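You operate a simulated robot arm through the tools that you are given. There is no shell and no other tool. Be economical: measure what you need, move in short steps, check, and stop when the job is done.

You are at the controls of a simulated two-armed robot. One attempt, no reset.

## Task
On the top of the beige bench, fold the white cloth in half.

It is judged by the outcome, as a careful person would: the job done as asked, and still so three seconds after it is handed in. It fails if anything else is knocked over, pushed out of place, dropped, spilled or broken. Flat cloth is picked up by pressing the open fingertips on it (5 to 10 N) and closing them slowly along it; thin cloth reads only 2 to 8 mm in the jaws.

## Robot
Two 7-joint arms with two-finger parallel grippers on one trunk, on a base that drives. Base frame: it is fixed to the floor where the robot stands at the start and does not move with it; the origin is under the middle of the robot, x ahead of it, y to its left, z up. Units: cm, degrees, N and s.
The left shoulder is at the start at [7, 16.3, 112], the right one opposite. Places, roughly: top of the beige bench [50, -10, 80]. Payload 3.43 kg a hand.
The tool frame of a hand sits at the grasp point between the pads (the TCP): z along the fingers, y along the line on which they close. The tips reach 3.4 cm beyond it. The gripper opens to 12.8 cm. The fingers are 2.4 cm wide and 1.2 cm thick; the gripper's body (4.8 by 13 cm) begins 9.6 cm behind the TCP.
Orientation is that of the tool frame in the base frame, as [roll, pitch, yaw] about the fixed x, y, z axes, in that order (R = Rz(yaw) Ry(pitch) Rx(roll)). With the fingers straight down and closing along the base's y, the tool's x points along the base's -x, its y along +y and its z along -z.

## Interface
- The arms move only by the tool move_arm. It takes "left_targets", "right_targets" or both (then of equal length, played together; a hand with none holds still); each is a list of rows, each a list of 7 numbers: the shift along the base's x, y, z in cm, then the turn, a rotation vector about the base's x, y, z in degrees, then the opening in per cent of the stroke, from 0 (shut) to 100 (fully open). In form: [[dx, dy, dz, wx, wy, wz, hand], ...]. A call has 1 to 20 rows; each row shifts and turns the commanded pose from where the row before left it. Each row takes 0.2 s and may step no farther than 5 cm and 8.6 degrees from the row before; otherwise, or with a gripper value out of range, the whole call is refused. Where a pose cannot be reached the arm comes as near as it can. A force on the tool above 40 N (or 10 N above the force at the start of the call, whichever is more), or a blocked arm, ends the call early, and 0.2 s more pass. Each finger travels about 15.3 cm/s and halts on what it meets, pressing with about 30 N; the grip force reading is that of the motor and also rises with nothing between the fingers. The clock runs only during rows and for 0.2 s after the last one: add rows that do not move to give the fingers time. It gives the time, the measured TCP pose, the force on the tool (base axes), the opening and the grip force at its end, in the units of the frame above (readings bear some noise), with the torque about the TCP (base axes, N m) and any sound that the robot's microphone picked up.
- Cameras (640 x 400 px; columns grow to the right, rows downward): "scene" is now at [13.5, -0.72, 133.54]; the picture's right is [-0.13, -0.99, 0.00], its down [-0.73, 0.10, -0.68] and it looks along [0.67, -0.09, -0.74] (base axes); focal length 214 px, centre (320, 200). "left" rides on the left gripper at [7.6, 1.1, -16] in its tool frame; the picture's right is [-0.15, 0.99, 0.00], its down [-0.88, -0.13, -0.46] and it looks along [-0.45, -0.07, 0.89] (tool axes); focal length 234 px, centre (320, 200). "right" rides on the right gripper at [7.6, -1.1, -16] in its tool frame; the picture's right is [0.15, 0.99, 0.00], its down [-0.88, 0.13, -0.46] and it looks along [-0.45, 0.07, 0.89] (tool axes); focal length 234 px, centre (320, 200). There is no depth. A picture from a camera that has moved, and an enlarged one, comes with that camera's place and axes in the base frame and with its lens. The place of the scene camera against the robot may be out by one fixed shift of up to 1.2 cm in any direction.
- capture(camera): a new picture of that camera. The clock stands still meanwhile.
- lift_body(by): slides the trunk up (or, below 0, down) by that many cm; the arms and the scene camera ride with it, the base frame stays. It gives what a move gives, with no picture.
- steer(legs): drives the robot by 1 to 6 legs, each [ahead, left, turn to the left] in cm, cm and degrees, along the robot's own axes; the way and the turn of a leg run together, so that a leg with both is an arc; at most 150 cm and 180 degrees a leg. The arms and the cameras ride along, it lands a little off, and it stops where it bumps. It gives what a move gives.
- aim_head(pan, tilt): turns the head with the scene camera to pan (to the left, within 86 degrees either way) and tilt (down, from -29 to 69), counted from straight ahead of the robot. It gives what a move gives.
- enlarge(camera, box): a new picture of the part [left, top, right, bottom] of that camera's present view, enlarged. The clock stands still meanwhile.
- job_done(): hands the job in; it is judged then, once.

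Work in short steps. Places have to be worked out from the pictures, the camera data and where the tool is seen: move nearer, look again, correct. Check each grasp and each placing, and mend what went wrong. You have 120 turns and 92 pictures in all, those below and enlarged ones among them. Open the grippers and draw the arms clear of the work before you hand the job in, unless the task says otherwise; then end with one line.

The tools are called after "Emit:" by a JSON object that holds its "name" and its "arguments". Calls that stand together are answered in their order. move_arm: Moves the arms, as the interface text tells. Its arguments: {"type":"object","properties":{"left_targets":{"type":"array","items":{"type":"array","items":{"type":"number"}}},"right_targets":{"type":"array","items":{"type":"array","items":{"type":"number"}}}},"required":[]} The other tools are called the same way: lift_body (by) slides the trunk up or down; steer (legs) drives the base; aim_head (pan, tilt) turns the head that bears the scene camera; capture (camera) takes a picture; enlarge (camera, box) takes an enlarged picture of a part of a camera's view; job_done () hands the job in.

At the start:

```text
clock: 0.0
left_eef_pos: [69.36, 20.07, 104.04]
left_orientation: [-179.9, 0.0, -179.8]
left_force: [0.3, 0.2, 0.0]
left_ft_torque: [-0.01, -0.01, 0.0]
left_width: 12.78
left_grasp_force: 0.2
right_eef_pos: [65.15, -33.86, 104.12]
right_orientation: [180.0, 0.0, 179.9]
right_force: [0.8, -0.7, 0.1]
right_ft_torque: [0.01, -0.01, -0.01]
right_width: 12.8
right_grasp_force: 0.0
trunk travel left (down, up): [-60.0, 34.0]
robot x, y, heading: [0.08, 0.14, -0.0]
head pan, tilt: [-7.6, 47.5]
```

scene: 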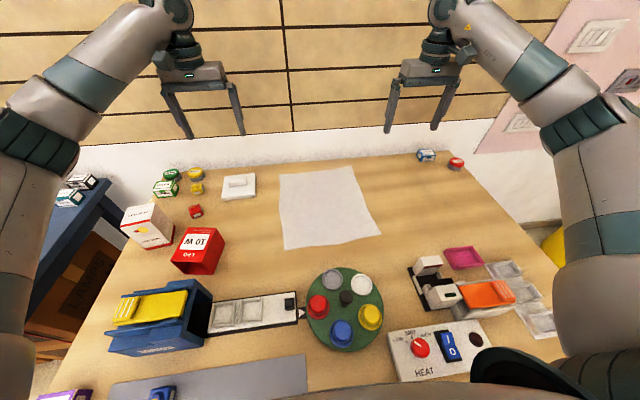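
right: 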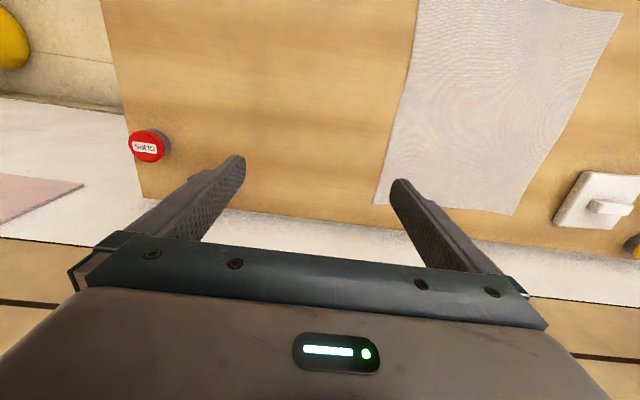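
left: 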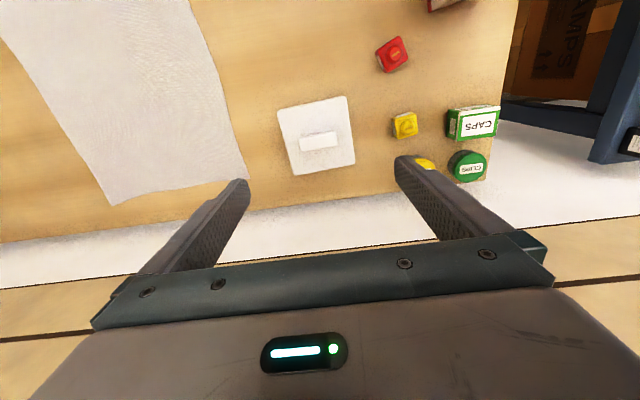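

The cloth appears to span roughly x 48–85 and y -26 to 7. I'll enlarge the scene view to pin its corners down.

Emit:
{"name": "enlarge", "arguments": {"camera": "scene", "box": [220, 140, 420, 265]}}

```text
3.20 times, centred on (320, 202) of scene
camera zoom: at [13.5, -0.72, 133.54], right [-0.13, -0.99, 0.0], down [-0.73, 0.1, -0.68], along [0.67, -0.09, -0.74], focal length 686 px, centre (320, 192)
```

zoom: 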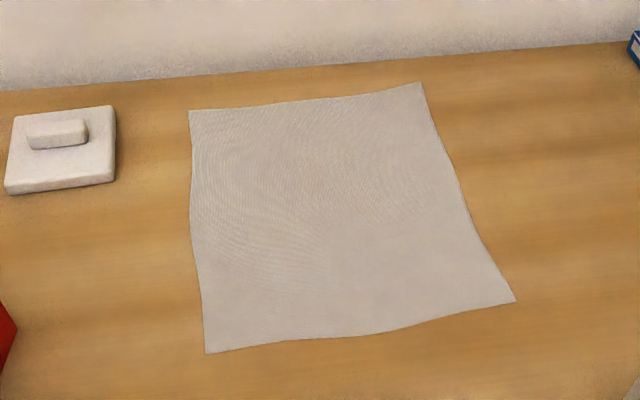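

I'll take both hands above the near corners, staying high, with the jaws partly closed, then look through the wrist cameras.

Emit:
{"name": "move_arm", "arguments": {"left_targets": [[-3.2, -2.9, 0, 0, 0, 0, 80], [-3.2, -2.9, 0, 0, 0, 0, 60], [-3.2, -2.9, 0, 0, 0, 0, 45], [-3.2, -2.9, 0, 0, 0, 0, 45], [-3.2, -2.9, 0, 0, 0, 0, 45], [-3.2, -3, 0, 0, 0, 0, 45], [0, 0, -4, 0, 0, 0, 45], [0, 0, -4, 0, 0, 0, 45], [0, 0, -4, 0, 0, 0, 45]], "right_targets": [[-2.4, 2, 0, 0, 0, 0, 80], [-2.4, 2, 0, 0, 0, 0, 60], [-2.4, 2, 0, 0, 0, 0, 45], [-2.4, 2, 0, 0, 0, 0, 45], [-2.4, 2, 0, 0, 0, 0, 45], [-2.2, 1.9, 0, 0, 0, 0, 45], [0, 0, -4, 0, 0, 0, 45], [0, 0, -4, 0, 0, 0, 45], [0, 0, -4, 0, 0, 0, 45]]}}

Emit:
{"name": "capture", "arguments": {"camera": "left"}}

Emit:
{"name": "capture", "arguments": {"camera": "right"}}

Emit:
{"name": "capture", "arguments": {"camera": "scene"}}

```text
clock: 2.0
left_eef_pos: [49.85, 2.37, 92.21]
left_orientation: [180.0, -0.2, -179.9]
left_force: [0.0, -0.1, 0.1]
left_ft_torque: [0.03, 0.02, 0.01]
left_width: 5.8
left_grasp_force: 0.1
right_eef_pos: [50.82, -22.19, 91.92]
right_orientation: [179.9, 0.1, -179.9]
right_force: [0.1, 0.8, -0.4]
right_ft_torque: [0.0, 0.01, 0.0]
right_width: 5.76
right_grasp_force: 0.2
trunk travel left (down, up): [-60.0, 34.0]
robot x, y, heading: [0.01, 0.2, -0.1]
head pan, tilt: [-7.6, 47.5]
```

```text
87 pictures are left
camera left: at [42.33, 3.59, 108.17], right [0.15, 0.99, 0.0], down [0.88, -0.13, 0.45], along [0.45, -0.07, -0.89], focal length 234 px, centre (320, 200)
```

left: 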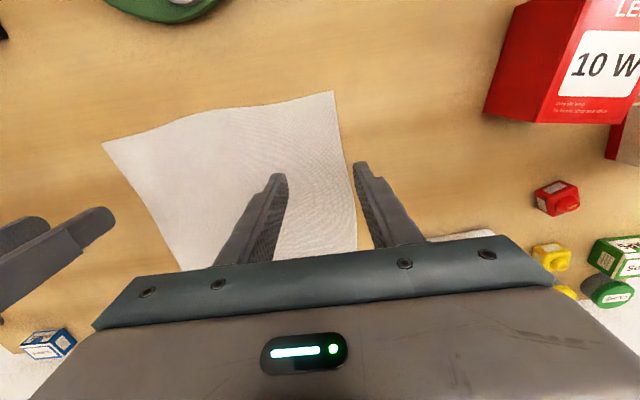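

```text
86 pictures are left
camera right: at [43.29, -23.09, 107.84], right [-0.15, 0.99, 0.0], down [0.88, 0.13, 0.46], along [0.45, 0.07, -0.89], focal length 234 px, centre (320, 200)
```

right: 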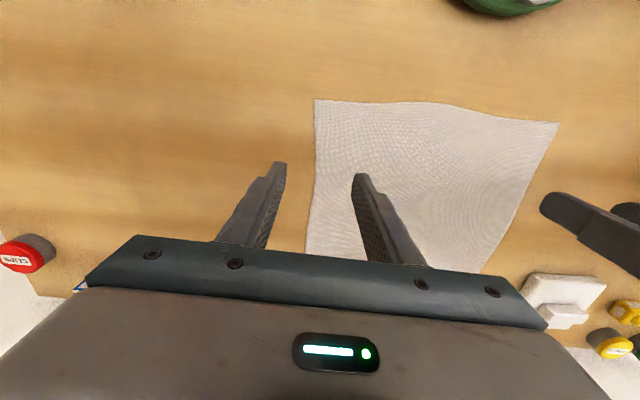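

```text
85 pictures are left
camera scene: at [13.62, -0.73, 133.55], right [-0.13, -0.99, 0.0], down [-0.73, 0.1, -0.67], along [0.67, -0.09, -0.74], focal length 214 px, centre (320, 200)
```

scene: 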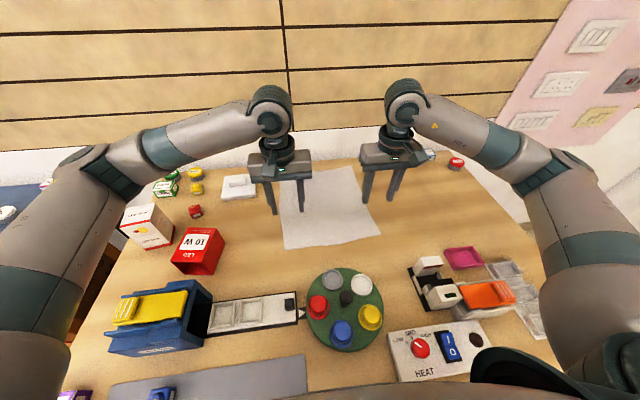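

Combining the wrist and scene views puts the cloth surface at z≈80, with near corners about (44, 4.8) and (45.3, -23.3) and far corners about (76.3, 6.5) and (77.7, -22.2). I'll line both hands up just inside the near corners and lower them close to the surface.

Emit:
{"name": "move_arm", "arguments": {"left_targets": [[-1.8, -0.4, 0, 0, 0, 0, 25], [-1.75, -0.4, 0, 0, 0, 0, 25], [0, 0, -3, 0, 0, 0, 25], [0, 0, -3, 0, 0, 0, 25], [0, 0, 0, 0, 0, 0, 25]], "right_targets": [[-1.8, 1.1, 0, 0, 0, 0, 25], [-1.8, 1.1, 0, 0, 0, 0, 25], [0, 0, -3, 0, 0, 0, 25], [0, 0, -3, 0, 0, 0, 25], [0, 0, 0, 0, 0, 0, 25]]}}

Emit:
{"name": "capture", "arguments": {"camera": "left"}}

Emit:
{"name": "capture", "arguments": {"camera": "right"}}

```text
clock: 3.2
left_eef_pos: [46.76, 1.73, 86.37]
left_orientation: [-180.0, 0.0, -179.9]
left_force: [-0.1, -0.8, -0.1]
left_ft_torque: [-0.03, 0.0, -0.03]
left_width: 3.2
left_grasp_force: 0.0
right_eef_pos: [47.05, -19.68, 86.08]
right_orientation: [-180.0, 0.0, -180.0]
right_force: [1.0, -0.4, 0.6]
right_ft_torque: [-0.02, 0.0, -0.01]
right_width: 3.19
right_grasp_force: 0.0
trunk travel left (down, up): [-60.0, 34.0]
robot x, y, heading: [-0.37, 0.2, 0.2]
head pan, tilt: [-7.6, 47.5]
```

```text
84 pictures are left
camera left: at [39.27, 2.83, 102.28], right [0.15, 0.99, 0.0], down [0.88, -0.13, 0.46], along [0.45, -0.07, -0.89], focal length 234 px, centre (320, 200)
```

left: 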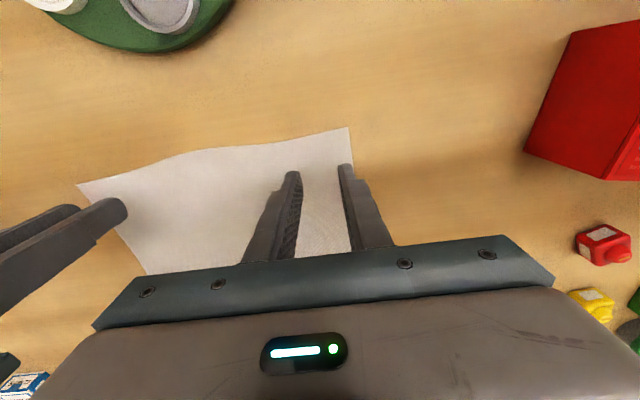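

```text
83 pictures are left
camera right: at [39.54, -20.82, 102.02], right [-0.15, 0.99, 0.0], down [0.88, 0.13, 0.46], along [0.45, 0.07, -0.89], focal length 234 px, centre (320, 200)
```

right: 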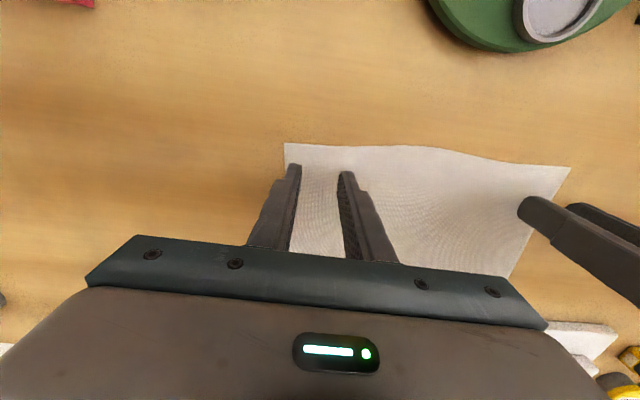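

Both hands are well placed inside the corners, so I'll shift the left slightly nearer its edge and descend to just above contact.

Emit:
{"name": "move_arm", "arguments": {"left_targets": [[-0.8, 0, -0.8, 0, 0, 0, 25], [0, 0, -0.8, 0, 0, 0, 25], [0, 0, -0.6, 0, 0, 0, 25], [0, 0, 0, 0, 0, 0, 25]], "right_targets": [[0, 0, -0.8, 0, 0, 0, 25], [0, 0, -0.8, 0, 0, 0, 25], [0, 0, -0.6, 0, 0, 0, 25], [0, 0, 0, 0, 0, 0, 25]]}}

```text
clock: 4.2
left_eef_pos: [45.98, 1.73, 84.0]
left_orientation: [-179.9, -0.1, -180.0]
left_force: [0.0, 0.2, -0.9]
left_ft_torque: [-0.02, 0.02, 0.02]
left_width: 3.23
left_grasp_force: 0.1
right_eef_pos: [47.18, -19.53, 83.99]
right_orientation: [180.0, -0.1, 179.9]
right_force: [0.2, -0.1, 0.0]
right_ft_torque: [0.0, -0.04, -0.03]
right_width: 3.2
right_grasp_force: 0.0
trunk travel left (down, up): [-60.0, 34.0]
robot x, y, heading: [0.09, 0.03, -0.1]
head pan, tilt: [-7.6, 47.5]
```

No contact yet; I'll keep descending in small steps and read the force.

Emit:
{"name": "move_arm", "arguments": {"left_targets": [[0, 0, -0.3, 0, 0, 0, 25], [0, 0, -0.3, 0, 0, 0, 25], [0, 0, 0, 0, 0, 0, 25]], "right_targets": [[0, 0, -0.3, 0, 0, 0, 25], [0, 0, -0.3, 0, 0, 0, 25], [0, 0, 0, 0, 0, 0, 25]]}}

```text
clock: 5.0
left_eef_pos: [46.08, 1.67, 83.63]
left_orientation: [-179.9, 0.2, -179.9]
left_force: [4.3, 0.0, 18.6]
left_ft_torque: [0.16, -0.02, -0.05]
left_width: 3.19
left_grasp_force: 0.1
right_eef_pos: [47.24, -19.63, 83.51]
right_orientation: [-180.0, 0.2, 180.0]
right_force: [1.1, -0.3, 9.7]
right_ft_torque: [-0.05, 0.04, 0.0]
right_width: 3.21
right_grasp_force: 0.1
trunk travel left (down, up): [-60.0, 34.0]
robot x, y, heading: [-0.2, -0.07, -0.0]
head pan, tilt: [-7.6, 47.5]
```

Contact: left 18.6 N, right 9.7 N. I'll ease the left up slightly and close both slowly.

Emit:
{"name": "move_arm", "arguments": {"left_targets": [[0, 0, -0.0, 0, 0, 0, 25], [0, 0, 0.14, 0, 0, 0, 25], [0, 0, 0, 0, 0, 0, 23], [0, 0, 0, 0, 0, 0, 21], [0, 0, 0, 0, 0, 0, 19], [0, 0, 0, 0, 0, 0, 17], [0, 0, 0, 0, 0, 0, 15], [0, 0, 0, 0, 0, 0, 13], [0, 0, 0, 0, 0, 0, 11], [0, 0, 0, 0, 0, 0, 9], [0, 0, 0, 0, 0, 0, 7], [0, 0, 0, 0, 0, 0, 5], [0, 0, 0, 0, 0, 0, 3], [0, 0, 0, 0, 0, 0, 1], [0, 0, 0, 0, 0, 0, 0], [0, 0, 0, 0, 0, 0, 0]], "right_targets": [[0, 0, 0, 0, 0, 0, 25], [0, 0, 0.02, 0, 0, 0, 25], [0, 0, 0, 0, 0, 0, 23], [0, 0, 0, 0, 0, 0, 21], [0, 0, 0, 0, 0, 0, 19], [0, 0, 0, 0, 0, 0, 17], [0, 0, 0, 0, 0, 0, 15], [0, 0, 0, 0, 0, 0, 13], [0, 0, 0, 0, 0, 0, 11], [0, 0, 0, 0, 0, 0, 9], [0, 0, 0, 0, 0, 0, 7], [0, 0, 0, 0, 0, 0, 5], [0, 0, 0, 0, 0, 0, 3], [0, 0, 0, 0, 0, 0, 1], [0, 0, 0, 0, 0, 0, 0], [0, 0, 0, 0, 0, 0, 0]]}}

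Emit:
{"name": "capture", "arguments": {"camera": "left"}}

Emit:
{"name": "capture", "arguments": {"camera": "right"}}

```text
clock: 8.4
left_eef_pos: [45.79, 1.8, 83.53]
left_orientation: [-179.9, 0.1, -179.9]
left_force: [-0.2, -0.4, 0.4]
left_ft_torque: [0.0, 0.05, -0.02]
left_width: 0.0
left_grasp_force: 29.6
right_eef_pos: [47.11, -19.5, 83.48]
right_orientation: [180.0, 0.2, 179.9]
right_force: [-0.1, 0.0, 29.9]
right_ft_torque: [-0.08, 0.12, -0.01]
right_width: 0.0
right_grasp_force: 30.3
trunk travel left (down, up): [-60.0, 34.0]
robot x, y, heading: [0.1, -0.11, 0.0]
head pan, tilt: [-7.6, 47.5]
```

```text
82 pictures are left
camera left: at [38.09, 2.97, 99.55], right [0.15, 0.99, 0.0], down [0.88, -0.13, 0.46], along [0.45, -0.07, -0.89], focal length 234 px, centre (320, 200)
```

left: 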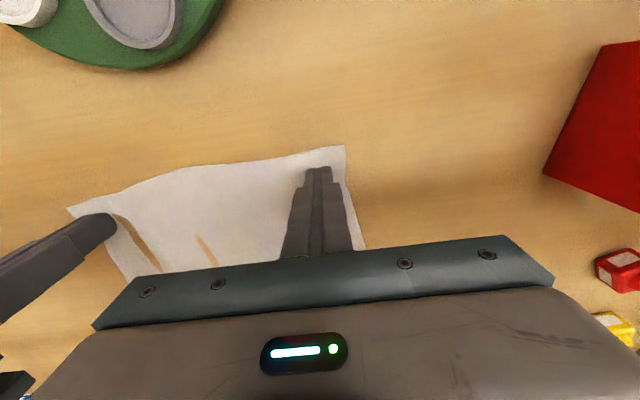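

```text
81 pictures are left
camera right: at [39.64, -20.75, 99.43], right [-0.15, 0.99, 0.0], down [0.88, 0.13, 0.46], along [0.45, 0.07, -0.89], focal length 234 px, centre (320, 200)
```

right: 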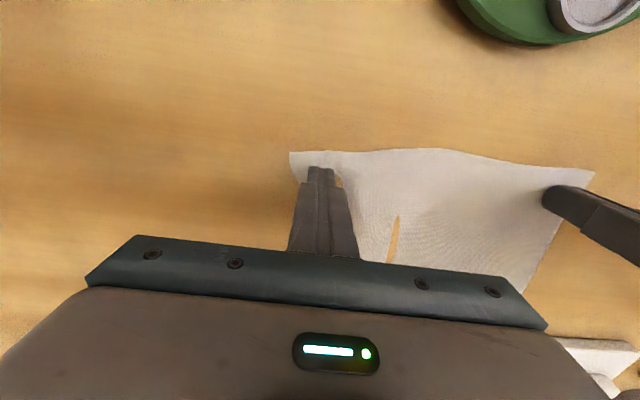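

Both jaws read 0.0, so nothing was gripped; left lost its pressure and right pressed too hard. I'll raise, reopen and look at the cloth before retrying in smaller controlled steps.

Emit:
{"name": "move_arm", "arguments": {"left_targets": [[0, 0, 1, 0, 0, 0, 0], [0, 0, 1, 0, 0, 0, 10], [0, 0, 0, 0, 0, 0, 25], [0, 0, 0, 0, 0, 0, 25]], "right_targets": [[0, 0, 1, 0, 0, 0, 0], [0, 0, 1, 0, 0, 0, 10], [0, 0, 0, 0, 0, 0, 25], [0, 0, 0, 0, 0, 0, 25]]}}

Emit:
{"name": "capture", "arguments": {"camera": "left"}}

Emit:
{"name": "capture", "arguments": {"camera": "right"}}

```text
clock: 9.4
left_eef_pos: [45.73, 1.82, 85.41]
left_orientation: [-180.0, 0.0, -180.0]
left_force: [0.5, 0.2, -0.2]
left_ft_torque: [0.02, 0.02, -0.01]
left_width: 3.21
left_grasp_force: 0.0
right_eef_pos: [47.35, -19.65, 85.48]
right_orientation: [-180.0, 0.0, -179.9]
right_force: [-0.8, 0.7, 1.0]
right_ft_torque: [-0.01, -0.02, 0.0]
right_width: 3.2
right_grasp_force: 0.0
trunk travel left (down, up): [-60.0, 34.0]
robot x, y, heading: [-0.25, -0.03, -0.1]
head pan, tilt: [-7.6, 47.5]
```

```text
80 pictures are left
camera left: at [38.16, 2.92, 101.44], right [0.15, 0.99, 0.0], down [0.88, -0.13, 0.46], along [0.45, -0.07, -0.89], focal length 234 px, centre (320, 200)
```

left: 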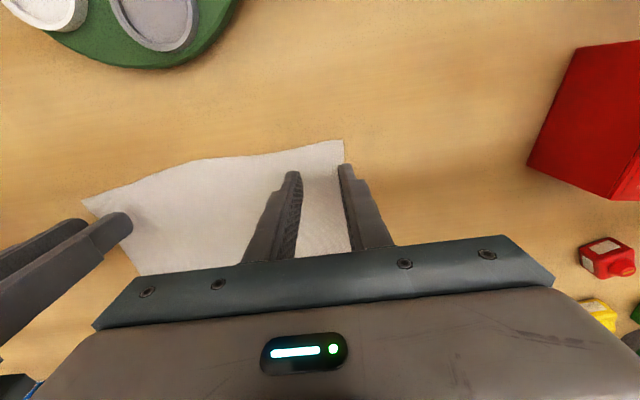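

```text
79 pictures are left
camera right: at [39.84, -20.79, 101.38], right [-0.15, 0.99, 0.0], down [0.88, 0.13, 0.46], along [0.45, 0.07, -0.89], focal length 234 px, centre (320, 200)
```

right: 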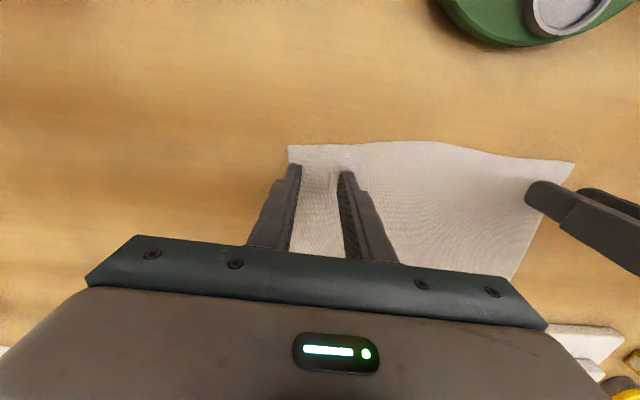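

The cloth is still nearly flat and in place. I'll descend again to light contact with both hands.

Emit:
{"name": "move_arm", "arguments": {"left_targets": [[0, -0.4, -0.8, 0, 0, 0, 30], [0, 0, -0.7, 0, 0, 0, 30], [0, 0, -0.3, 0, 0, 0, 30], [0, 0, 0, 0, 0, 0, 30]], "right_targets": [[0, 0.3, -0.8, 0, 0, 0, 30], [0, 0, -0.8, 0, 0, 0, 30], [0, 0, -0.3, 0, 0, 0, 30], [0, 0, 0, 0, 0, 0, 30]]}}

```text
clock: 10.4
left_eef_pos: [45.63, 1.37, 83.6]
left_orientation: [180.0, 0.1, -179.9]
left_force: [0.1, -0.5, -0.1]
left_ft_torque: [-0.01, -0.02, -0.02]
left_width: 3.85
left_grasp_force: 0.1
right_eef_pos: [47.42, -19.44, 83.59]
right_orientation: [180.0, 0.0, -180.0]
right_force: [-0.6, 0.9, 3.8]
right_ft_torque: [0.0, 0.01, -0.01]
right_width: 3.86
right_grasp_force: 0.0
trunk travel left (down, up): [-60.0, 34.0]
robot x, y, heading: [0.03, 0.34, -0.0]
head pan, tilt: [-7.6, 47.5]
```

Right is just touching and left is not yet; a tiny further press on each.

Emit:
{"name": "move_arm", "arguments": {"left_targets": [[0, 0, -0.13, 0, 0, 0, 30], [0, 0, 0, 0, 0, 0, 30]], "right_targets": [[0, 0, -0.05, 0, 0, 0, 30], [0, 0, 0, 0, 0, 0, 30]]}}

```text
clock: 11.0
left_eef_pos: [45.66, 1.38, 83.46]
left_orientation: [180.0, 0.0, -180.0]
left_force: [0.1, 0.0, 1.8]
left_ft_torque: [-0.03, -0.04, 0.03]
left_width: 3.82
left_grasp_force: 0.1
right_eef_pos: [47.44, -19.58, 83.48]
right_orientation: [180.0, 0.0, -180.0]
right_force: [-1.0, -2.2, 10.0]
right_ft_torque: [-0.14, 0.04, 0.0]
right_width: 3.84
right_grasp_force: 0.0
trunk travel left (down, up): [-60.0, 34.0]
robot x, y, heading: [0.02, -0.14, 0.0]
head pan, tilt: [-7.6, 47.5]
```

Left needs about 0.08 cm more; then I'll close both a few per cent and check the forces.

Emit:
{"name": "move_arm", "arguments": {"left_targets": [[0, 0, -0.08, 0, 0, 0, 30], [0, 0, 0, 0, 0, 0, 30], [0, 0, 0, 0, 0, 0, 28], [0, 0, 0, 0, 0, 0, 26], [0, 0, 0, 0, 0, 0, 24], [0, 0, 0, 0, 0, 0, 22]], "right_targets": [[0, 0, 0, 0, 0, 0, 30], [0, 0, 0, 0, 0, 0, 30], [0, 0, 0, 0, 0, 0, 28], [0, 0, 0, 0, 0, 0, 26], [0, 0, 0, 0, 0, 0, 24], [0, 0, 0, 0, 0, 0, 22]]}}

Emit:
{"name": "enlarge", "arguments": {"camera": "left", "box": [220, 120, 420, 245]}}

Emit:
{"name": "enlarge", "arguments": {"camera": "right", "box": [220, 120, 420, 245]}}

```text
clock: 12.4
left_eef_pos: [45.59, 1.28, 83.41]
left_orientation: [-179.9, 0.1, -179.9]
left_force: [1.5, -1.4, 25.7]
left_ft_torque: [0.03, 0.04, 0.01]
left_width: 2.8
left_grasp_force: 0.0
right_eef_pos: [47.26, -19.55, 83.56]
right_orientation: [-180.0, 0.0, -180.0]
right_force: [0.1, 0.3, 4.4]
right_ft_torque: [0.01, 0.0, 0.02]
right_width: 2.82
right_grasp_force: 0.1
trunk travel left (down, up): [-60.0, 34.0]
robot x, y, heading: [-0.0, -0.0, 0.2]
head pan, tilt: [-7.6, 47.5]
```

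```text
3.20 times, centred on (320, 182) of left
camera zoom: at [38.0, 2.58, 99.49], right [0.15, 0.99, 0.0], down [0.88, -0.13, 0.46], along [0.45, -0.07, -0.89], focal length 749 px, centre (320, 256)
```

zoom: 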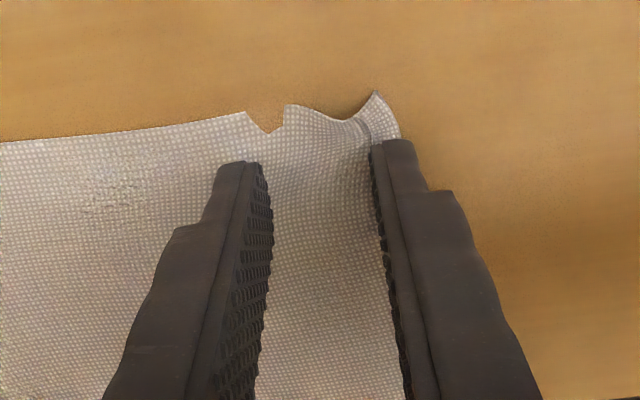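

```text
3.20 times, centred on (320, 182) of right
camera zoom: at [39.8, -20.61, 99.45], right [-0.15, 0.99, 0.0], down [0.88, 0.13, 0.46], along [0.45, 0.07, -0.89], focal length 749 px, centre (320, 256)
```

zoom: 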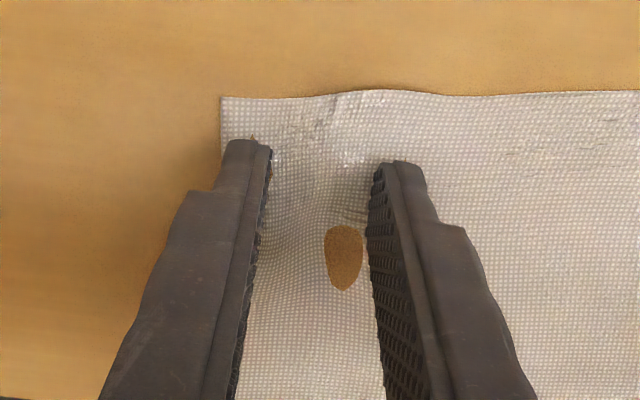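

The cloth is starting to bunch between the fingers on both sides. I'll ease left by 0.08, press right by 0.03, and continue closing.

Emit:
{"name": "move_arm", "arguments": {"left_targets": [[0, 0, 0.08, 0, 0, 0, 22], [0, 0, 0, 0, 0, 0, 20], [0, 0, 0, 0, 0, 0, 18], [0, 0, 0, 0, 0, 0, 16], [0, 0, 0, 0, 0, 0, 14]], "right_targets": [[0, 0, -0.03, 0, 0, 0, 22], [0, 0, 0, 0, 0, 0, 20], [0, 0, 0, 0, 0, 0, 18], [0, 0, 0, 0, 0, 0, 16], [0, 0, 0, 0, 0, 0, 14]]}}

Emit:
{"name": "enlarge", "arguments": {"camera": "left", "box": [220, 120, 420, 245]}}

Emit:
{"name": "enlarge", "arguments": {"camera": "right", "box": [220, 120, 420, 245]}}

```text
clock: 13.6
left_eef_pos: [45.65, 1.49, 83.44]
left_orientation: [179.9, -0.1, -179.9]
left_force: [-1.4, -0.8, 10.3]
left_ft_torque: [0.02, 0.03, -0.01]
left_width: 1.64
left_grasp_force: 0.0
right_eef_pos: [47.21, -19.32, 83.49]
right_orientation: [179.9, 0.2, -179.9]
right_force: [-0.8, 0.3, 18.7]
right_ft_torque: [0.03, 0.11, 0.03]
right_width: 1.9
right_grasp_force: 0.6
trunk travel left (down, up): [-60.0, 34.0]
robot x, y, heading: [0.08, 0.08, 0.3]
head pan, tilt: [-7.6, 47.5]
```

```text
3.20 times, centred on (320, 182) of left
camera zoom: at [38.01, 2.64, 99.51], right [0.15, 0.99, 0.0], down [0.88, -0.13, 0.46], along [0.45, -0.07, -0.89], focal length 749 px, centre (320, 256)
```

zoom: 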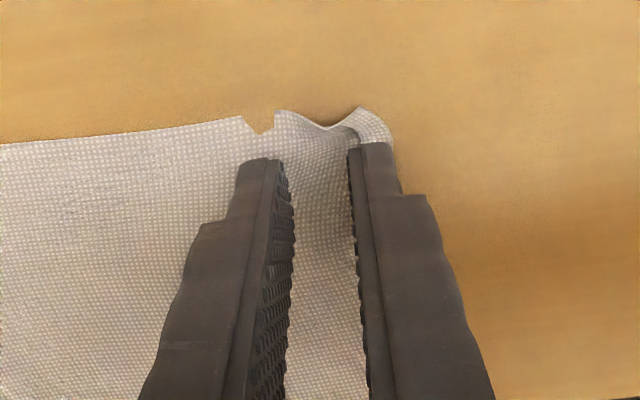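

```text
3.20 times, centred on (320, 182) of right
camera zoom: at [39.72, -20.55, 99.43], right [-0.15, 0.99, 0.0], down [0.88, 0.13, 0.46], along [0.45, 0.07, -0.89], focal length 749 px, centre (320, 256)
```

zoom: 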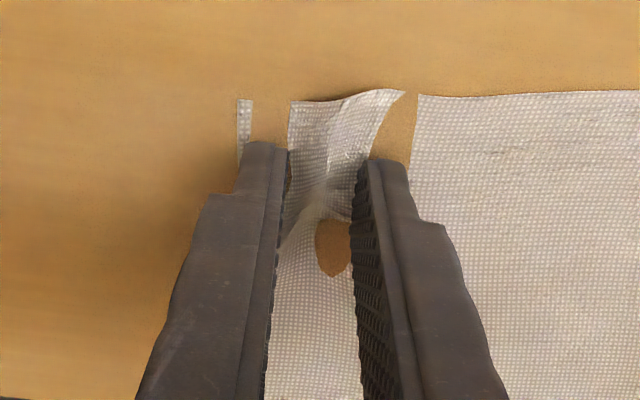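

The ridge is forming well in both jaws. Ease right a little and close the rest of the way.

Emit:
{"name": "move_arm", "arguments": {"left_targets": [[0, 0, 0, 0, 0, 0, 12], [0, 0, 0, 0, 0, 0, 10], [0, 0, 0, 0, 0, 0, 8], [0, 0, 0, 0, 0, 0, 6], [0, 0, 0, 0, 0, 0, 4], [0, 0, 0, 0, 0, 0, 2], [0, 0, 0, 0, 0, 0, 0], [0, 0, 0, 0, 0, 0, 0]], "right_targets": [[0, 0, 0.05, 0, 0, 0, 12], [0, 0, 0, 0, 0, 0, 10], [0, 0, 0, 0, 0, 0, 8], [0, 0, 0, 0, 0, 0, 6], [0, 0, 0, 0, 0, 0, 4], [0, 0, 0, 0, 0, 0, 2], [0, 0, 0, 0, 0, 0, 0], [0, 0, 0, 0, 0, 0, 0]]}}

Emit:
{"name": "enlarge", "arguments": {"camera": "left", "box": [220, 120, 420, 245]}}

Emit:
{"name": "enlarge", "arguments": {"camera": "right", "box": [220, 120, 420, 245]}}

```text
clock: 15.4
left_eef_pos: [45.84, 1.44, 83.41]
left_orientation: [-179.9, 0.0, -180.0]
left_force: [0.5, -0.5, 4.5]
left_ft_torque: [0.03, 0.04, 0.02]
left_width: 0.0
left_grasp_force: 30.4
right_eef_pos: [47.36, -19.47, 83.43]
right_orientation: [-180.0, 0.2, -180.0]
right_force: [0.0, 0.9, 19.4]
right_ft_torque: [0.03, 0.13, -0.01]
right_width: 0.21
right_grasp_force: 30.2
trunk travel left (down, up): [-60.0, 34.0]
robot x, y, heading: [0.25, -0.14, -0.1]
head pan, tilt: [-7.6, 47.5]
```

```text
3.20 times, centred on (320, 182) of left
camera zoom: at [38.05, 2.65, 99.52], right [0.15, 0.99, 0.0], down [0.88, -0.13, 0.46], along [0.45, -0.07, -0.89], focal length 749 px, centre (320, 256)
```

zoom: 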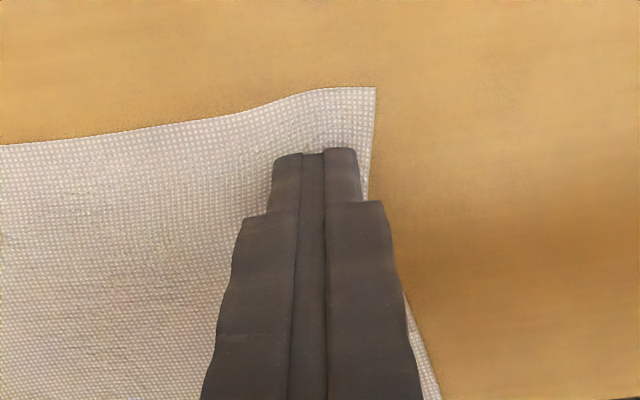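

```text
3.20 times, centred on (320, 182) of right
camera zoom: at [39.75, -20.55, 99.44], right [-0.15, 0.99, 0.0], down [0.88, 0.13, 0.46], along [0.45, 0.07, -0.89], focal length 749 px, centre (320, 256)
```

zoom: 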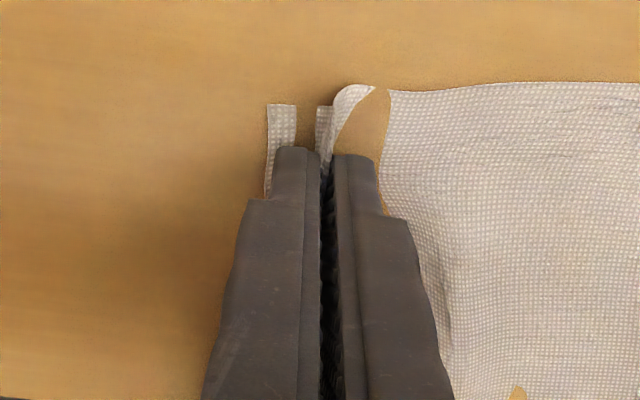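

Right has a grip (2.1 mm, a visible fold in the jaws); left slipped out. I'll hold right shut and retry left.

Emit:
{"name": "move_arm", "arguments": {"left_targets": [[0, 0, 1, 0, 0, 0, 0], [0, 0, 0.6, 0, 0, 0, 15], [0, -0.1, 0, 0, 0, 0, 30], [0, 0, -0.8, 0, 0, 0, 30], [0, 0, -0.7, 0, 0, 0, 30], [0, 0, -0.1, 0, 0, 0, 30], [0, 0, 0, 0, 0, 0, 30]], "right_targets": [[0, 0, 0.1, 0, 0, 0, 0], [0, 0, 0, 0, 0, 0, 0], [0, 0, 0, 0, 0, 0, 0], [0, 0, 0, 0, 0, 0, 0], [0, 0, 0, 0, 0, 0, 0], [0, 0, 0, 0, 0, 0, 0], [0, 0, 0, 0, 0, 0, 0]]}}

```text
clock: 17.0
left_eef_pos: [45.8, 1.45, 83.59]
left_orientation: [-179.9, 0.0, -179.9]
left_force: [-0.1, 0.5, 4.2]
left_ft_torque: [-0.05, 0.03, 0.01]
left_width: 3.78
left_grasp_force: 0.1
right_eef_pos: [47.35, -19.49, 83.56]
right_orientation: [179.9, 0.1, -179.9]
right_force: [-0.7, -0.1, 3.1]
right_ft_torque: [-0.03, 0.02, -0.01]
right_width: 0.21
right_grasp_force: 29.6
trunk travel left (down, up): [-60.0, 34.0]
robot x, y, heading: [0.14, -0.25, 0.1]
head pan, tilt: [-7.6, 47.5]
```

Left is lightly touching; I'll press a bit more and begin closing.

Emit:
{"name": "move_arm", "arguments": {"left_targets": [[0, 0, -0.1, 0, 0, 0, 30], [0, 0, 0, 0, 0, 0, 30], [0, 0, 0, 0, 0, 0, 28], [0, 0, 0, 0, 0, 0, 26], [0, 0, 0, 0, 0, 0, 24], [0, 0, 0, 0, 0, 0, 22], [0, 0, 0, 0, 0, 0, 20]]}}

Emit:
{"name": "enlarge", "arguments": {"camera": "left", "box": [220, 120, 420, 245]}}

```text
clock: 18.6
left_eef_pos: [45.72, 1.26, 83.55]
left_orientation: [-180.0, 0.1, -180.0]
left_force: [2.6, -7.9, 33.4]
left_ft_torque: [-0.86, 0.02, 0.06]
left_width: 2.99
left_grasp_force: 4.0
right_eef_pos: [47.33, -19.6, 83.5]
right_orientation: [-180.0, 0.2, 180.0]
right_force: [0.4, 0.4, 0.4]
right_ft_torque: [-0.01, 0.01, -0.01]
right_width: 0.22
right_grasp_force: 30.0
trunk travel left (down, up): [-60.0, 34.0]
robot x, y, heading: [0.07, -0.47, -0.2]
head pan, tilt: [-7.6, 47.5]
```

```text
3.20 times, centred on (320, 182) of left
camera zoom: at [38.04, 2.37, 99.47], right [0.15, 0.99, 0.0], down [0.88, -0.13, 0.46], along [0.45, -0.07, -0.89], focal length 749 px, centre (320, 256)
```

zoom: 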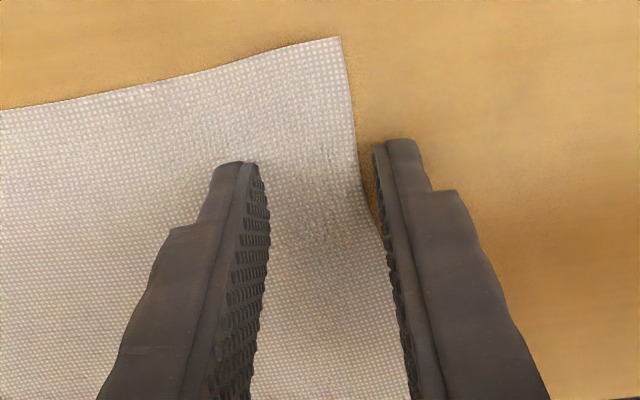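

The cloth's left corner has shifted to about (41.8, 2.3), so the outer finger is off the cloth. I'll lift left, move it inboard and nearer the edge, and look.

Emit:
{"name": "move_arm", "arguments": {"left_targets": [[0, 0, 1, 0, 0, 0, 22], [0, 0, 0.8, 0, 0, 0, 28], [-0.8, -1.2, 0, 0, 0, 0, 28], [-0.8, -1.1, 0, 0, 0, 0, 28], [0, 0, 0, 0, 0, 0, 28]]}}

Emit:
{"name": "capture", "arguments": {"camera": "left"}}

Emit:
{"name": "enlarge", "arguments": {"camera": "scene", "box": [220, 140, 420, 265]}}

```text
clock: 19.8
left_eef_pos: [44.09, -0.97, 85.2]
left_orientation: [180.0, 0.0, -179.8]
left_force: [0.0, 0.3, -0.7]
left_ft_torque: [-0.01, 0.02, 0.04]
left_width: 3.56
left_grasp_force: 0.0
right_eef_pos: [47.31, -19.53, 83.58]
right_orientation: [180.0, 0.1, 180.0]
right_force: [0.6, 0.9, 3.1]
right_ft_torque: [-0.01, 0.02, 0.01]
right_width: 0.22
right_grasp_force: 29.9
trunk travel left (down, up): [-60.0, 34.0]
robot x, y, heading: [0.24, 0.17, 0.0]
head pan, tilt: [-7.6, 47.5]
```

```text
71 pictures are left
camera left: at [36.5, 0.08, 101.19], right [0.15, 0.99, 0.0], down [0.88, -0.13, 0.46], along [0.45, -0.07, -0.89], focal length 234 px, centre (320, 200)
```

left: 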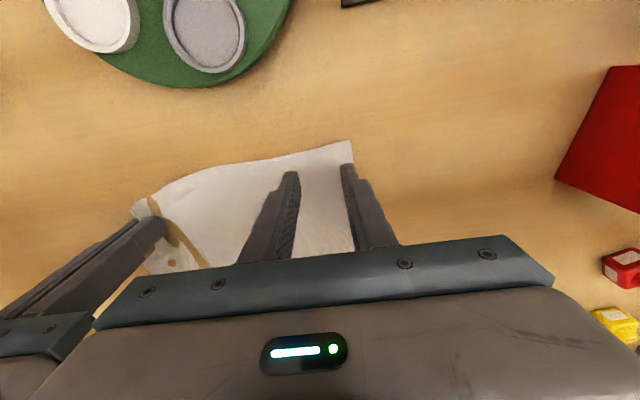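

```text
3.20 times, centred on (320, 202) of scene
camera zoom: at [13.48, -0.68, 133.55], right [-0.13, -0.99, 0.0], down [-0.73, 0.1, -0.68], along [0.67, -0.09, -0.74], focal length 686 px, centre (320, 192)
```

zoom: 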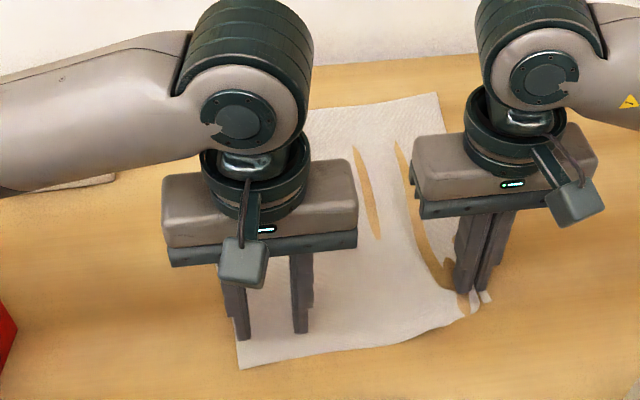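

Left is now correctly just inside the shifted corner. Descend to contact.

Emit:
{"name": "move_arm", "arguments": {"left_targets": [[0, -0.15, -0.8, 0, 0, 0, 28], [0, 0, -0.7, 0, 0, 0, 28], [0, 0, -0.15, 0, 0, 0, 28], [0, 0, 0, 0, 0, 0, 28]]}}

```text
clock: 20.8
left_eef_pos: [44.13, -1.13, 83.54]
left_orientation: [-179.9, 0.0, -180.0]
left_force: [0.2, -0.3, 1.1]
left_ft_torque: [0.02, -0.01, 0.0]
left_width: 3.61
left_grasp_force: 0.1
right_eef_pos: [47.29, -19.46, 83.51]
right_orientation: [-180.0, -0.1, -180.0]
right_force: [0.2, 0.7, 3.3]
right_ft_torque: [0.0, 0.0, -0.02]
right_width: 0.23
right_grasp_force: 29.8
trunk travel left (down, up): [-60.0, 34.0]
robot x, y, heading: [0.26, 0.0, -0.1]
head pan, tilt: [-7.6, 47.5]
```

Just touching; press 0.13 more and close partway.

Emit:
{"name": "move_arm", "arguments": {"left_targets": [[0, 0, -0.13, 0, 0, 0, 28], [0, 0, 0, 0, 0, 0, 28], [0, 0, 0, 0, 0, 0, 26], [0, 0, 0, 0, 0, 0, 24], [0, 0, 0, 0, 0, 0, 22], [0, 0, 0, 0, 0, 0, 20]]}}

Emit:
{"name": "enlarge", "arguments": {"camera": "left", "box": [220, 120, 420, 245]}}

```text
clock: 22.2
left_eef_pos: [44.18, -1.21, 83.51]
left_orientation: [-179.9, 0.1, -179.9]
left_force: [1.6, -1.2, 17.2]
left_ft_torque: [0.0, 0.02, 0.01]
left_width: 2.39
left_grasp_force: 0.1
right_eef_pos: [47.31, -19.47, 83.53]
right_orientation: [180.0, 0.2, -180.0]
right_force: [0.8, -0.6, 0.4]
right_ft_torque: [-0.01, 0.01, 0.0]
right_width: 0.2
right_grasp_force: 30.0
trunk travel left (down, up): [-60.0, 34.0]
robot x, y, heading: [0.25, 0.09, -0.3]
head pan, tilt: [-7.6, 47.5]
```

```text
3.20 times, centred on (320, 182) of left
camera zoom: at [36.48, 0.04, 99.5], right [0.15, 0.99, 0.0], down [0.88, -0.13, 0.46], along [0.45, -0.07, -0.89], focal length 749 px, centre (320, 256)
```

zoom: 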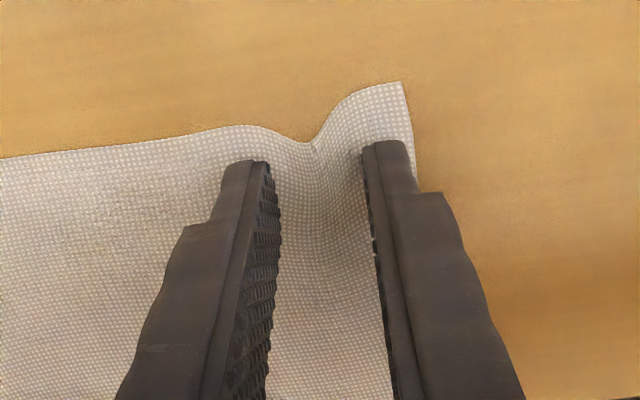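

A good ridge is forming at 17 N, similar to what worked on the right. Continue closing.

Emit:
{"name": "move_arm", "arguments": {"left_targets": [[0, 0, 0, 0, 0, 0, 18.5], [0, 0, 0, 0, 0, 0, 17], [0, 0, 0, 0, 0, 0, 15.5], [0, 0, 0, 0, 0, 0, 14], [0, 0, 0, 0, 0, 0, 12]]}}

Emit:
{"name": "enlarge", "arguments": {"camera": "left", "box": [220, 120, 420, 245]}}

```text
clock: 23.4
left_eef_pos: [44.09, -1.26, 83.48]
left_orientation: [180.0, 0.1, -179.9]
left_force: [1.5, -0.6, 20.8]
left_ft_torque: [0.02, 0.01, 0.0]
left_width: 1.59
left_grasp_force: 0.5
right_eef_pos: [47.26, -19.47, 83.69]
right_orientation: [-180.0, 0.1, 180.0]
right_force: [0.1, 0.5, 0.0]
right_ft_torque: [0.02, 0.01, 0.0]
right_width: 0.21
right_grasp_force: 30.4
trunk travel left (down, up): [-60.0, 34.0]
robot x, y, heading: [0.15, 0.15, -0.1]
head pan, tilt: [-7.6, 47.5]
```

```text
3.20 times, centred on (320, 182) of left
camera zoom: at [36.45, 0.05, 99.5], right [0.15, 0.99, 0.0], down [0.88, -0.13, 0.46], along [0.45, -0.07, -0.89], focal length 749 px, centre (320, 256)
```

zoom: 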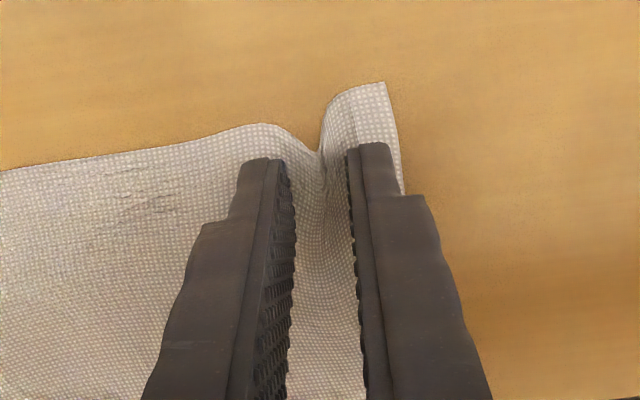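

Going well; finish closing.

Emit:
{"name": "move_arm", "arguments": {"left_targets": [[0, 0, 0, 0, 0, 0, 10.5], [0, 0, 0, 0, 0, 0, 9], [0, 0, 0, 0, 0, 0, 7.5], [0, 0, 0, 0, 0, 0, 6], [0, 0, 0, 0, 0, 0, 4], [0, 0, 0, 0, 0, 0, 2], [0, 0, 0, 0, 0, 0, 0], [0, 0, 0, 0, 0, 0, 0]]}}

Emit:
{"name": "enlarge", "arguments": {"camera": "left", "box": [220, 120, 420, 245]}}

```text
clock: 25.2
left_eef_pos: [44.11, -1.09, 83.56]
left_orientation: [179.9, 0.1, -179.9]
left_force: [0.1, -0.7, 23.7]
left_ft_torque: [-0.01, -0.03, 0.0]
left_width: 0.0
left_grasp_force: 30.4
right_eef_pos: [47.34, -19.43, 83.65]
right_orientation: [-180.0, 0.1, 180.0]
right_force: [0.4, 0.7, 0.3]
right_ft_torque: [0.07, 0.02, 0.0]
right_width: 0.25
right_grasp_force: 30.4
trunk travel left (down, up): [-60.0, 34.0]
robot x, y, heading: [0.25, -0.07, -0.0]
head pan, tilt: [-7.6, 47.5]
```

```text
3.20 times, centred on (320, 182) of left
camera zoom: at [36.43, 0.06, 99.5], right [0.15, 0.99, 0.0], down [0.88, -0.13, 0.46], along [0.45, -0.07, -0.89], focal length 749 px, centre (320, 256)
```

zoom: 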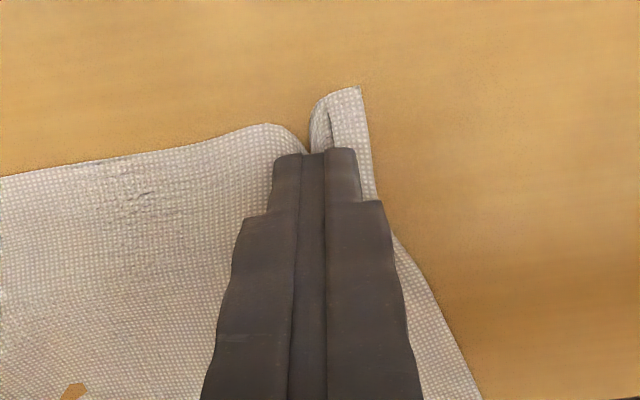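

Jaw reads 0.0 though a ridge stands at the tips. I'll lift left 1.5 cm to see if the cloth comes along.

Emit:
{"name": "move_arm", "arguments": {"left_targets": [[0, 0, 0.7, 0, 0, 0, 0], [0, 0, 0.8, 0, 0, 0, 0], [0, 0, 0, 0, 0, 0, 0]]}}

Emit:
{"name": "enlarge", "arguments": {"camera": "left", "box": [220, 120, 420, 245]}}

```text
clock: 26.0
left_eef_pos: [44.14, -1.12, 84.83]
left_orientation: [180.0, 0.0, 180.0]
left_force: [0.0, 0.0, 0.2]
left_ft_torque: [0.01, 0.04, 0.02]
left_width: 0.0
left_grasp_force: 30.1
right_eef_pos: [47.37, -19.5, 83.54]
right_orientation: [-180.0, 0.0, 179.9]
right_force: [0.5, -0.1, 2.8]
right_ft_torque: [0.0, -0.01, -0.01]
right_width: 0.24
right_grasp_force: 30.0
trunk travel left (down, up): [-60.0, 34.0]
robot x, y, heading: [-0.17, -0.21, -0.1]
head pan, tilt: [-7.6, 47.5]
```

```text
3.20 times, centred on (320, 182) of left
camera zoom: at [36.58, 0.03, 100.9], right [0.15, 0.99, 0.0], down [0.88, -0.13, 0.45], along [0.45, -0.07, -0.89], focal length 749 px, centre (320, 256)
```

zoom: 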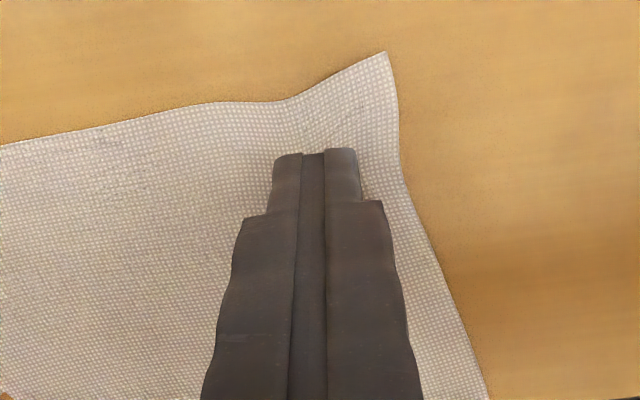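

It slipped again; the ridge formed only beyond the finger pads. I'll retry with a wider start, nearer the cloth edge (corner now about (41.2, 1.2)).

Emit:
{"name": "move_arm", "arguments": {"left_targets": [[0, 0, 0.4, 0, 0, 0, 15], [-0.5, -0.9, 0, 0, 0, 0, 30], [-0.4, -1.0, 0, 0, 0, 0, 45], [0, 0, 0, 0, 0, 0, 45], [0, 0, -0.8, 0, 0, 0, 45], [0, 0, -0.8, 0, 0, 0, 45], [0, 0, 0, 0, 0, 0, 45]]}}

Emit:
{"name": "enlarge", "arguments": {"camera": "left", "box": [220, 120, 420, 245]}}

```text
clock: 27.6
left_eef_pos: [43.15, -3.11, 83.76]
left_orientation: [179.9, 0.0, -180.0]
left_force: [-0.2, 0.5, 0.9]
left_ft_torque: [0.02, 0.04, 0.0]
left_width: 5.75
left_grasp_force: 0.1
right_eef_pos: [47.24, -19.46, 83.6]
right_orientation: [-180.0, -0.1, -179.9]
right_force: [0.7, 0.2, 2.7]
right_ft_torque: [-0.01, -0.01, 0.01]
right_width: 0.22
right_grasp_force: 30.4
trunk travel left (down, up): [-60.0, 34.0]
robot x, y, heading: [-0.06, -0.46, 0.0]
head pan, tilt: [-7.6, 47.5]
```

```text
3.20 times, centred on (320, 182) of left
camera zoom: at [35.69, -1.88, 99.69], right [0.15, 0.99, 0.0], down [0.88, -0.13, 0.46], along [0.45, -0.07, -0.89], focal length 749 px, centre (320, 256)
```

zoom: 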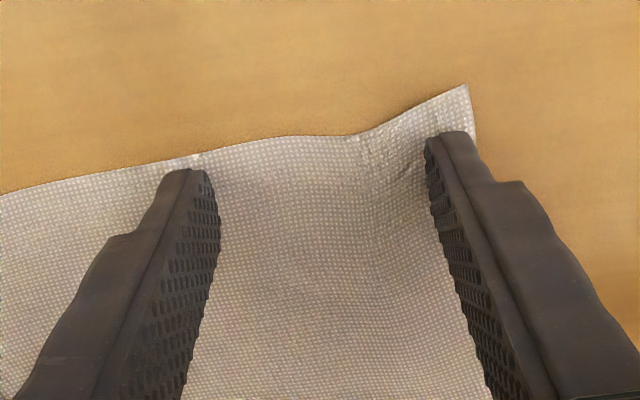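

Placement is good; shift 0.3 inward and press.

Emit:
{"name": "move_arm", "arguments": {"left_targets": [[0.3, 0, 0, 0, 0, 0, 45], [0, 0, -0.25, 0, 0, 0, 45], [0, 0, 0, 0, 0, 0, 45]]}}

```text
clock: 28.4
left_eef_pos: [43.63, -3.05, 83.43]
left_orientation: [180.0, 0.0, -179.9]
left_force: [0.2, -0.6, 6.2]
left_ft_torque: [0.04, -0.03, 0.0]
left_width: 5.75
left_grasp_force: 0.0
right_eef_pos: [47.33, -19.57, 83.55]
right_orientation: [180.0, 0.0, 180.0]
right_force: [-0.1, 0.5, 0.7]
right_ft_torque: [0.0, 0.0, 0.02]
right_width: 0.24
right_grasp_force: 29.9
trunk travel left (down, up): [-60.0, 34.0]
robot x, y, heading: [0.42, 0.04, 0.3]
head pan, tilt: [-7.6, 47.5]
```

6 N, as wanted. Close slowly partway.

Emit:
{"name": "move_arm", "arguments": {"left_targets": [[0, 0, 0, 0, 0, 0, 43], [0, 0, 0, 0, 0, 0, 41], [0, 0, 0, 0, 0, 0, 39], [0, 0, 0, 0, 0, 0, 37], [0, 0, 0, 0, 0, 0, 35], [0, 0, 0, 0, 0, 0, 33], [0, 0, 0, 0, 0, 0, 31], [0, 0, 0, 0, 0, 0, 29]]}}

Emit:
{"name": "enlarge", "arguments": {"camera": "left", "box": [220, 120, 420, 245]}}

```text
clock: 30.2
left_eef_pos: [43.56, -2.99, 83.53]
left_orientation: [180.0, 0.0, -180.0]
left_force: [-0.6, -1.0, 11.5]
left_ft_torque: [-0.01, 0.02, 0.0]
left_width: 3.6
left_grasp_force: 0.1
right_eef_pos: [47.32, -19.5, 83.61]
right_orientation: [-180.0, 0.0, 180.0]
right_force: [0.8, 0.6, 0.1]
right_ft_torque: [0.0, -0.02, -0.02]
right_width: 0.21
right_grasp_force: 29.7
trunk travel left (down, up): [-60.0, 34.0]
robot x, y, heading: [-0.05, -0.29, 0.2]
head pan, tilt: [-7.6, 47.5]
```

```text
3.20 times, centred on (320, 182) of left
camera zoom: at [35.95, -1.87, 99.51], right [0.15, 0.99, 0.0], down [0.88, -0.13, 0.46], along [0.45, -0.07, -0.89], focal length 749 px, centre (320, 256)
```

zoom: 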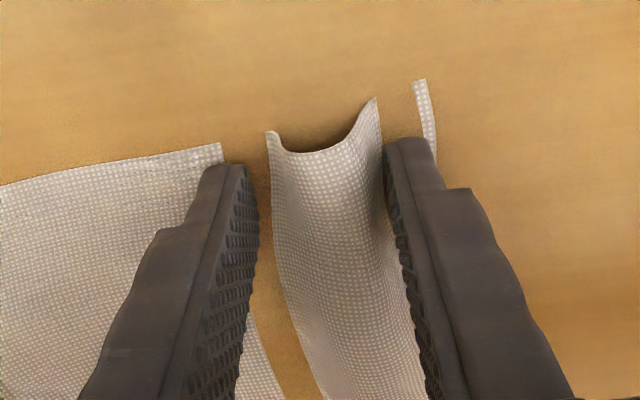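

Excellent: a tall ridge stands between the fingers now. Finish closing slowly.

Emit:
{"name": "move_arm", "arguments": {"left_targets": [[0, 0, 0, 0, 0, 0, 27], [0, 0, 0, 0, 0, 0, 25], [0, 0, 0, 0, 0, 0, 23], [0, 0, 0, 0, 0, 0, 21], [0, 0, 0, 0, 0, 0, 19], [0, 0, 0, 0, 0, 0, 17], [0, 0, 0, 0, 0, 0, 15], [0, 0, 0, 0, 0, 0, 13], [0, 0, 0, 0, 0, 0, 11], [0, 0, 0, 0, 0, 0, 9], [0, 0, 0, 0, 0, 0, 7], [0, 0, 0, 0, 0, 0, 5], [0, 0, 0, 0, 0, 0, 3], [0, 0, 0, 0, 0, 0, 0], [0, 0, 0, 0, 0, 0, 0]]}}

Emit:
{"name": "enlarge", "arguments": {"camera": "left", "box": [220, 120, 420, 245]}}

Emit:
{"name": "capture", "arguments": {"camera": "scene"}}

Emit:
{"name": "capture", "arguments": {"camera": "right"}}

```text
clock: 33.4
left_eef_pos: [43.51, -2.92, 83.52]
left_orientation: [180.0, 0.0, -179.9]
left_force: [1.1, -5.5, 12.4]
left_ft_torque: [-0.14, -0.01, -0.02]
left_width: 1.35
left_grasp_force: 30.1
right_eef_pos: [47.39, -19.37, 83.49]
right_orientation: [180.0, 0.0, 180.0]
right_force: [-0.7, 5.6, -0.1]
right_ft_torque: [0.17, 0.07, -0.03]
right_width: 0.22
right_grasp_force: 30.2
trunk travel left (down, up): [-60.0, 34.0]
robot x, y, heading: [-0.06, 0.05, 0.1]
head pan, tilt: [-7.6, 47.5]
```

```text
3.20 times, centred on (320, 182) of left
camera zoom: at [35.95, -1.85, 99.51], right [0.15, 0.99, 0.0], down [0.88, -0.13, 0.46], along [0.45, -0.07, -0.89], focal length 749 px, centre (320, 256)
```

zoom: 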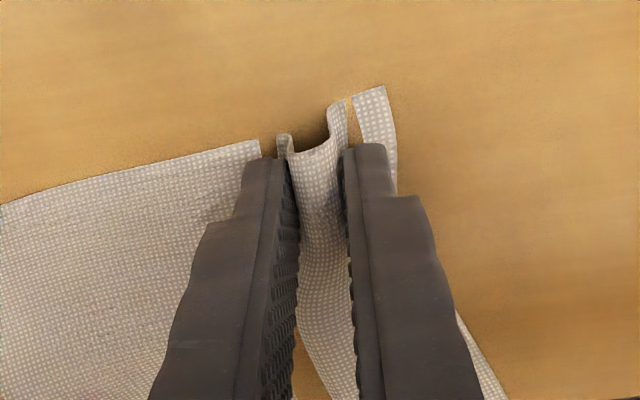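

```text
62 pictures are left
camera scene: at [13.4, -0.71, 133.56], right [-0.13, -0.99, 0.0], down [-0.73, 0.1, -0.68], along [0.67, -0.09, -0.74], focal length 214 px, centre (320, 200)
```

scene: 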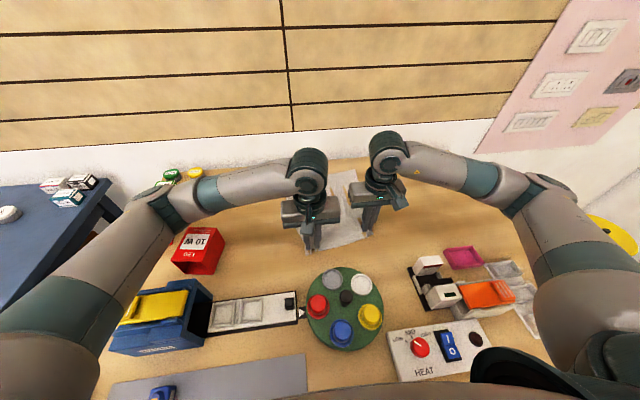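

```text
61 pictures are left
camera right: at [39.78, -20.57, 99.5], right [-0.15, 0.99, 0.0], down [0.88, 0.13, 0.46], along [0.45, 0.07, -0.89], focal length 234 px, centre (320, 200)
```

right: 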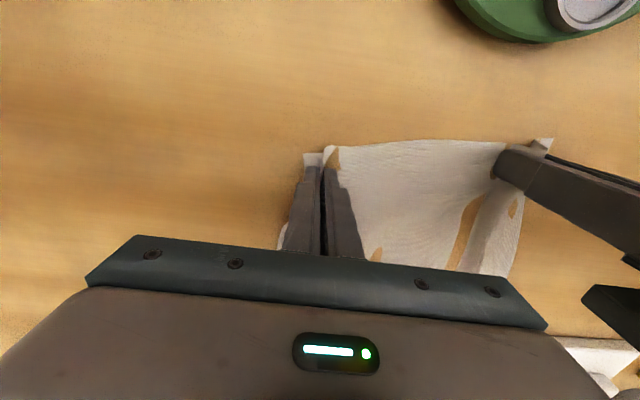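

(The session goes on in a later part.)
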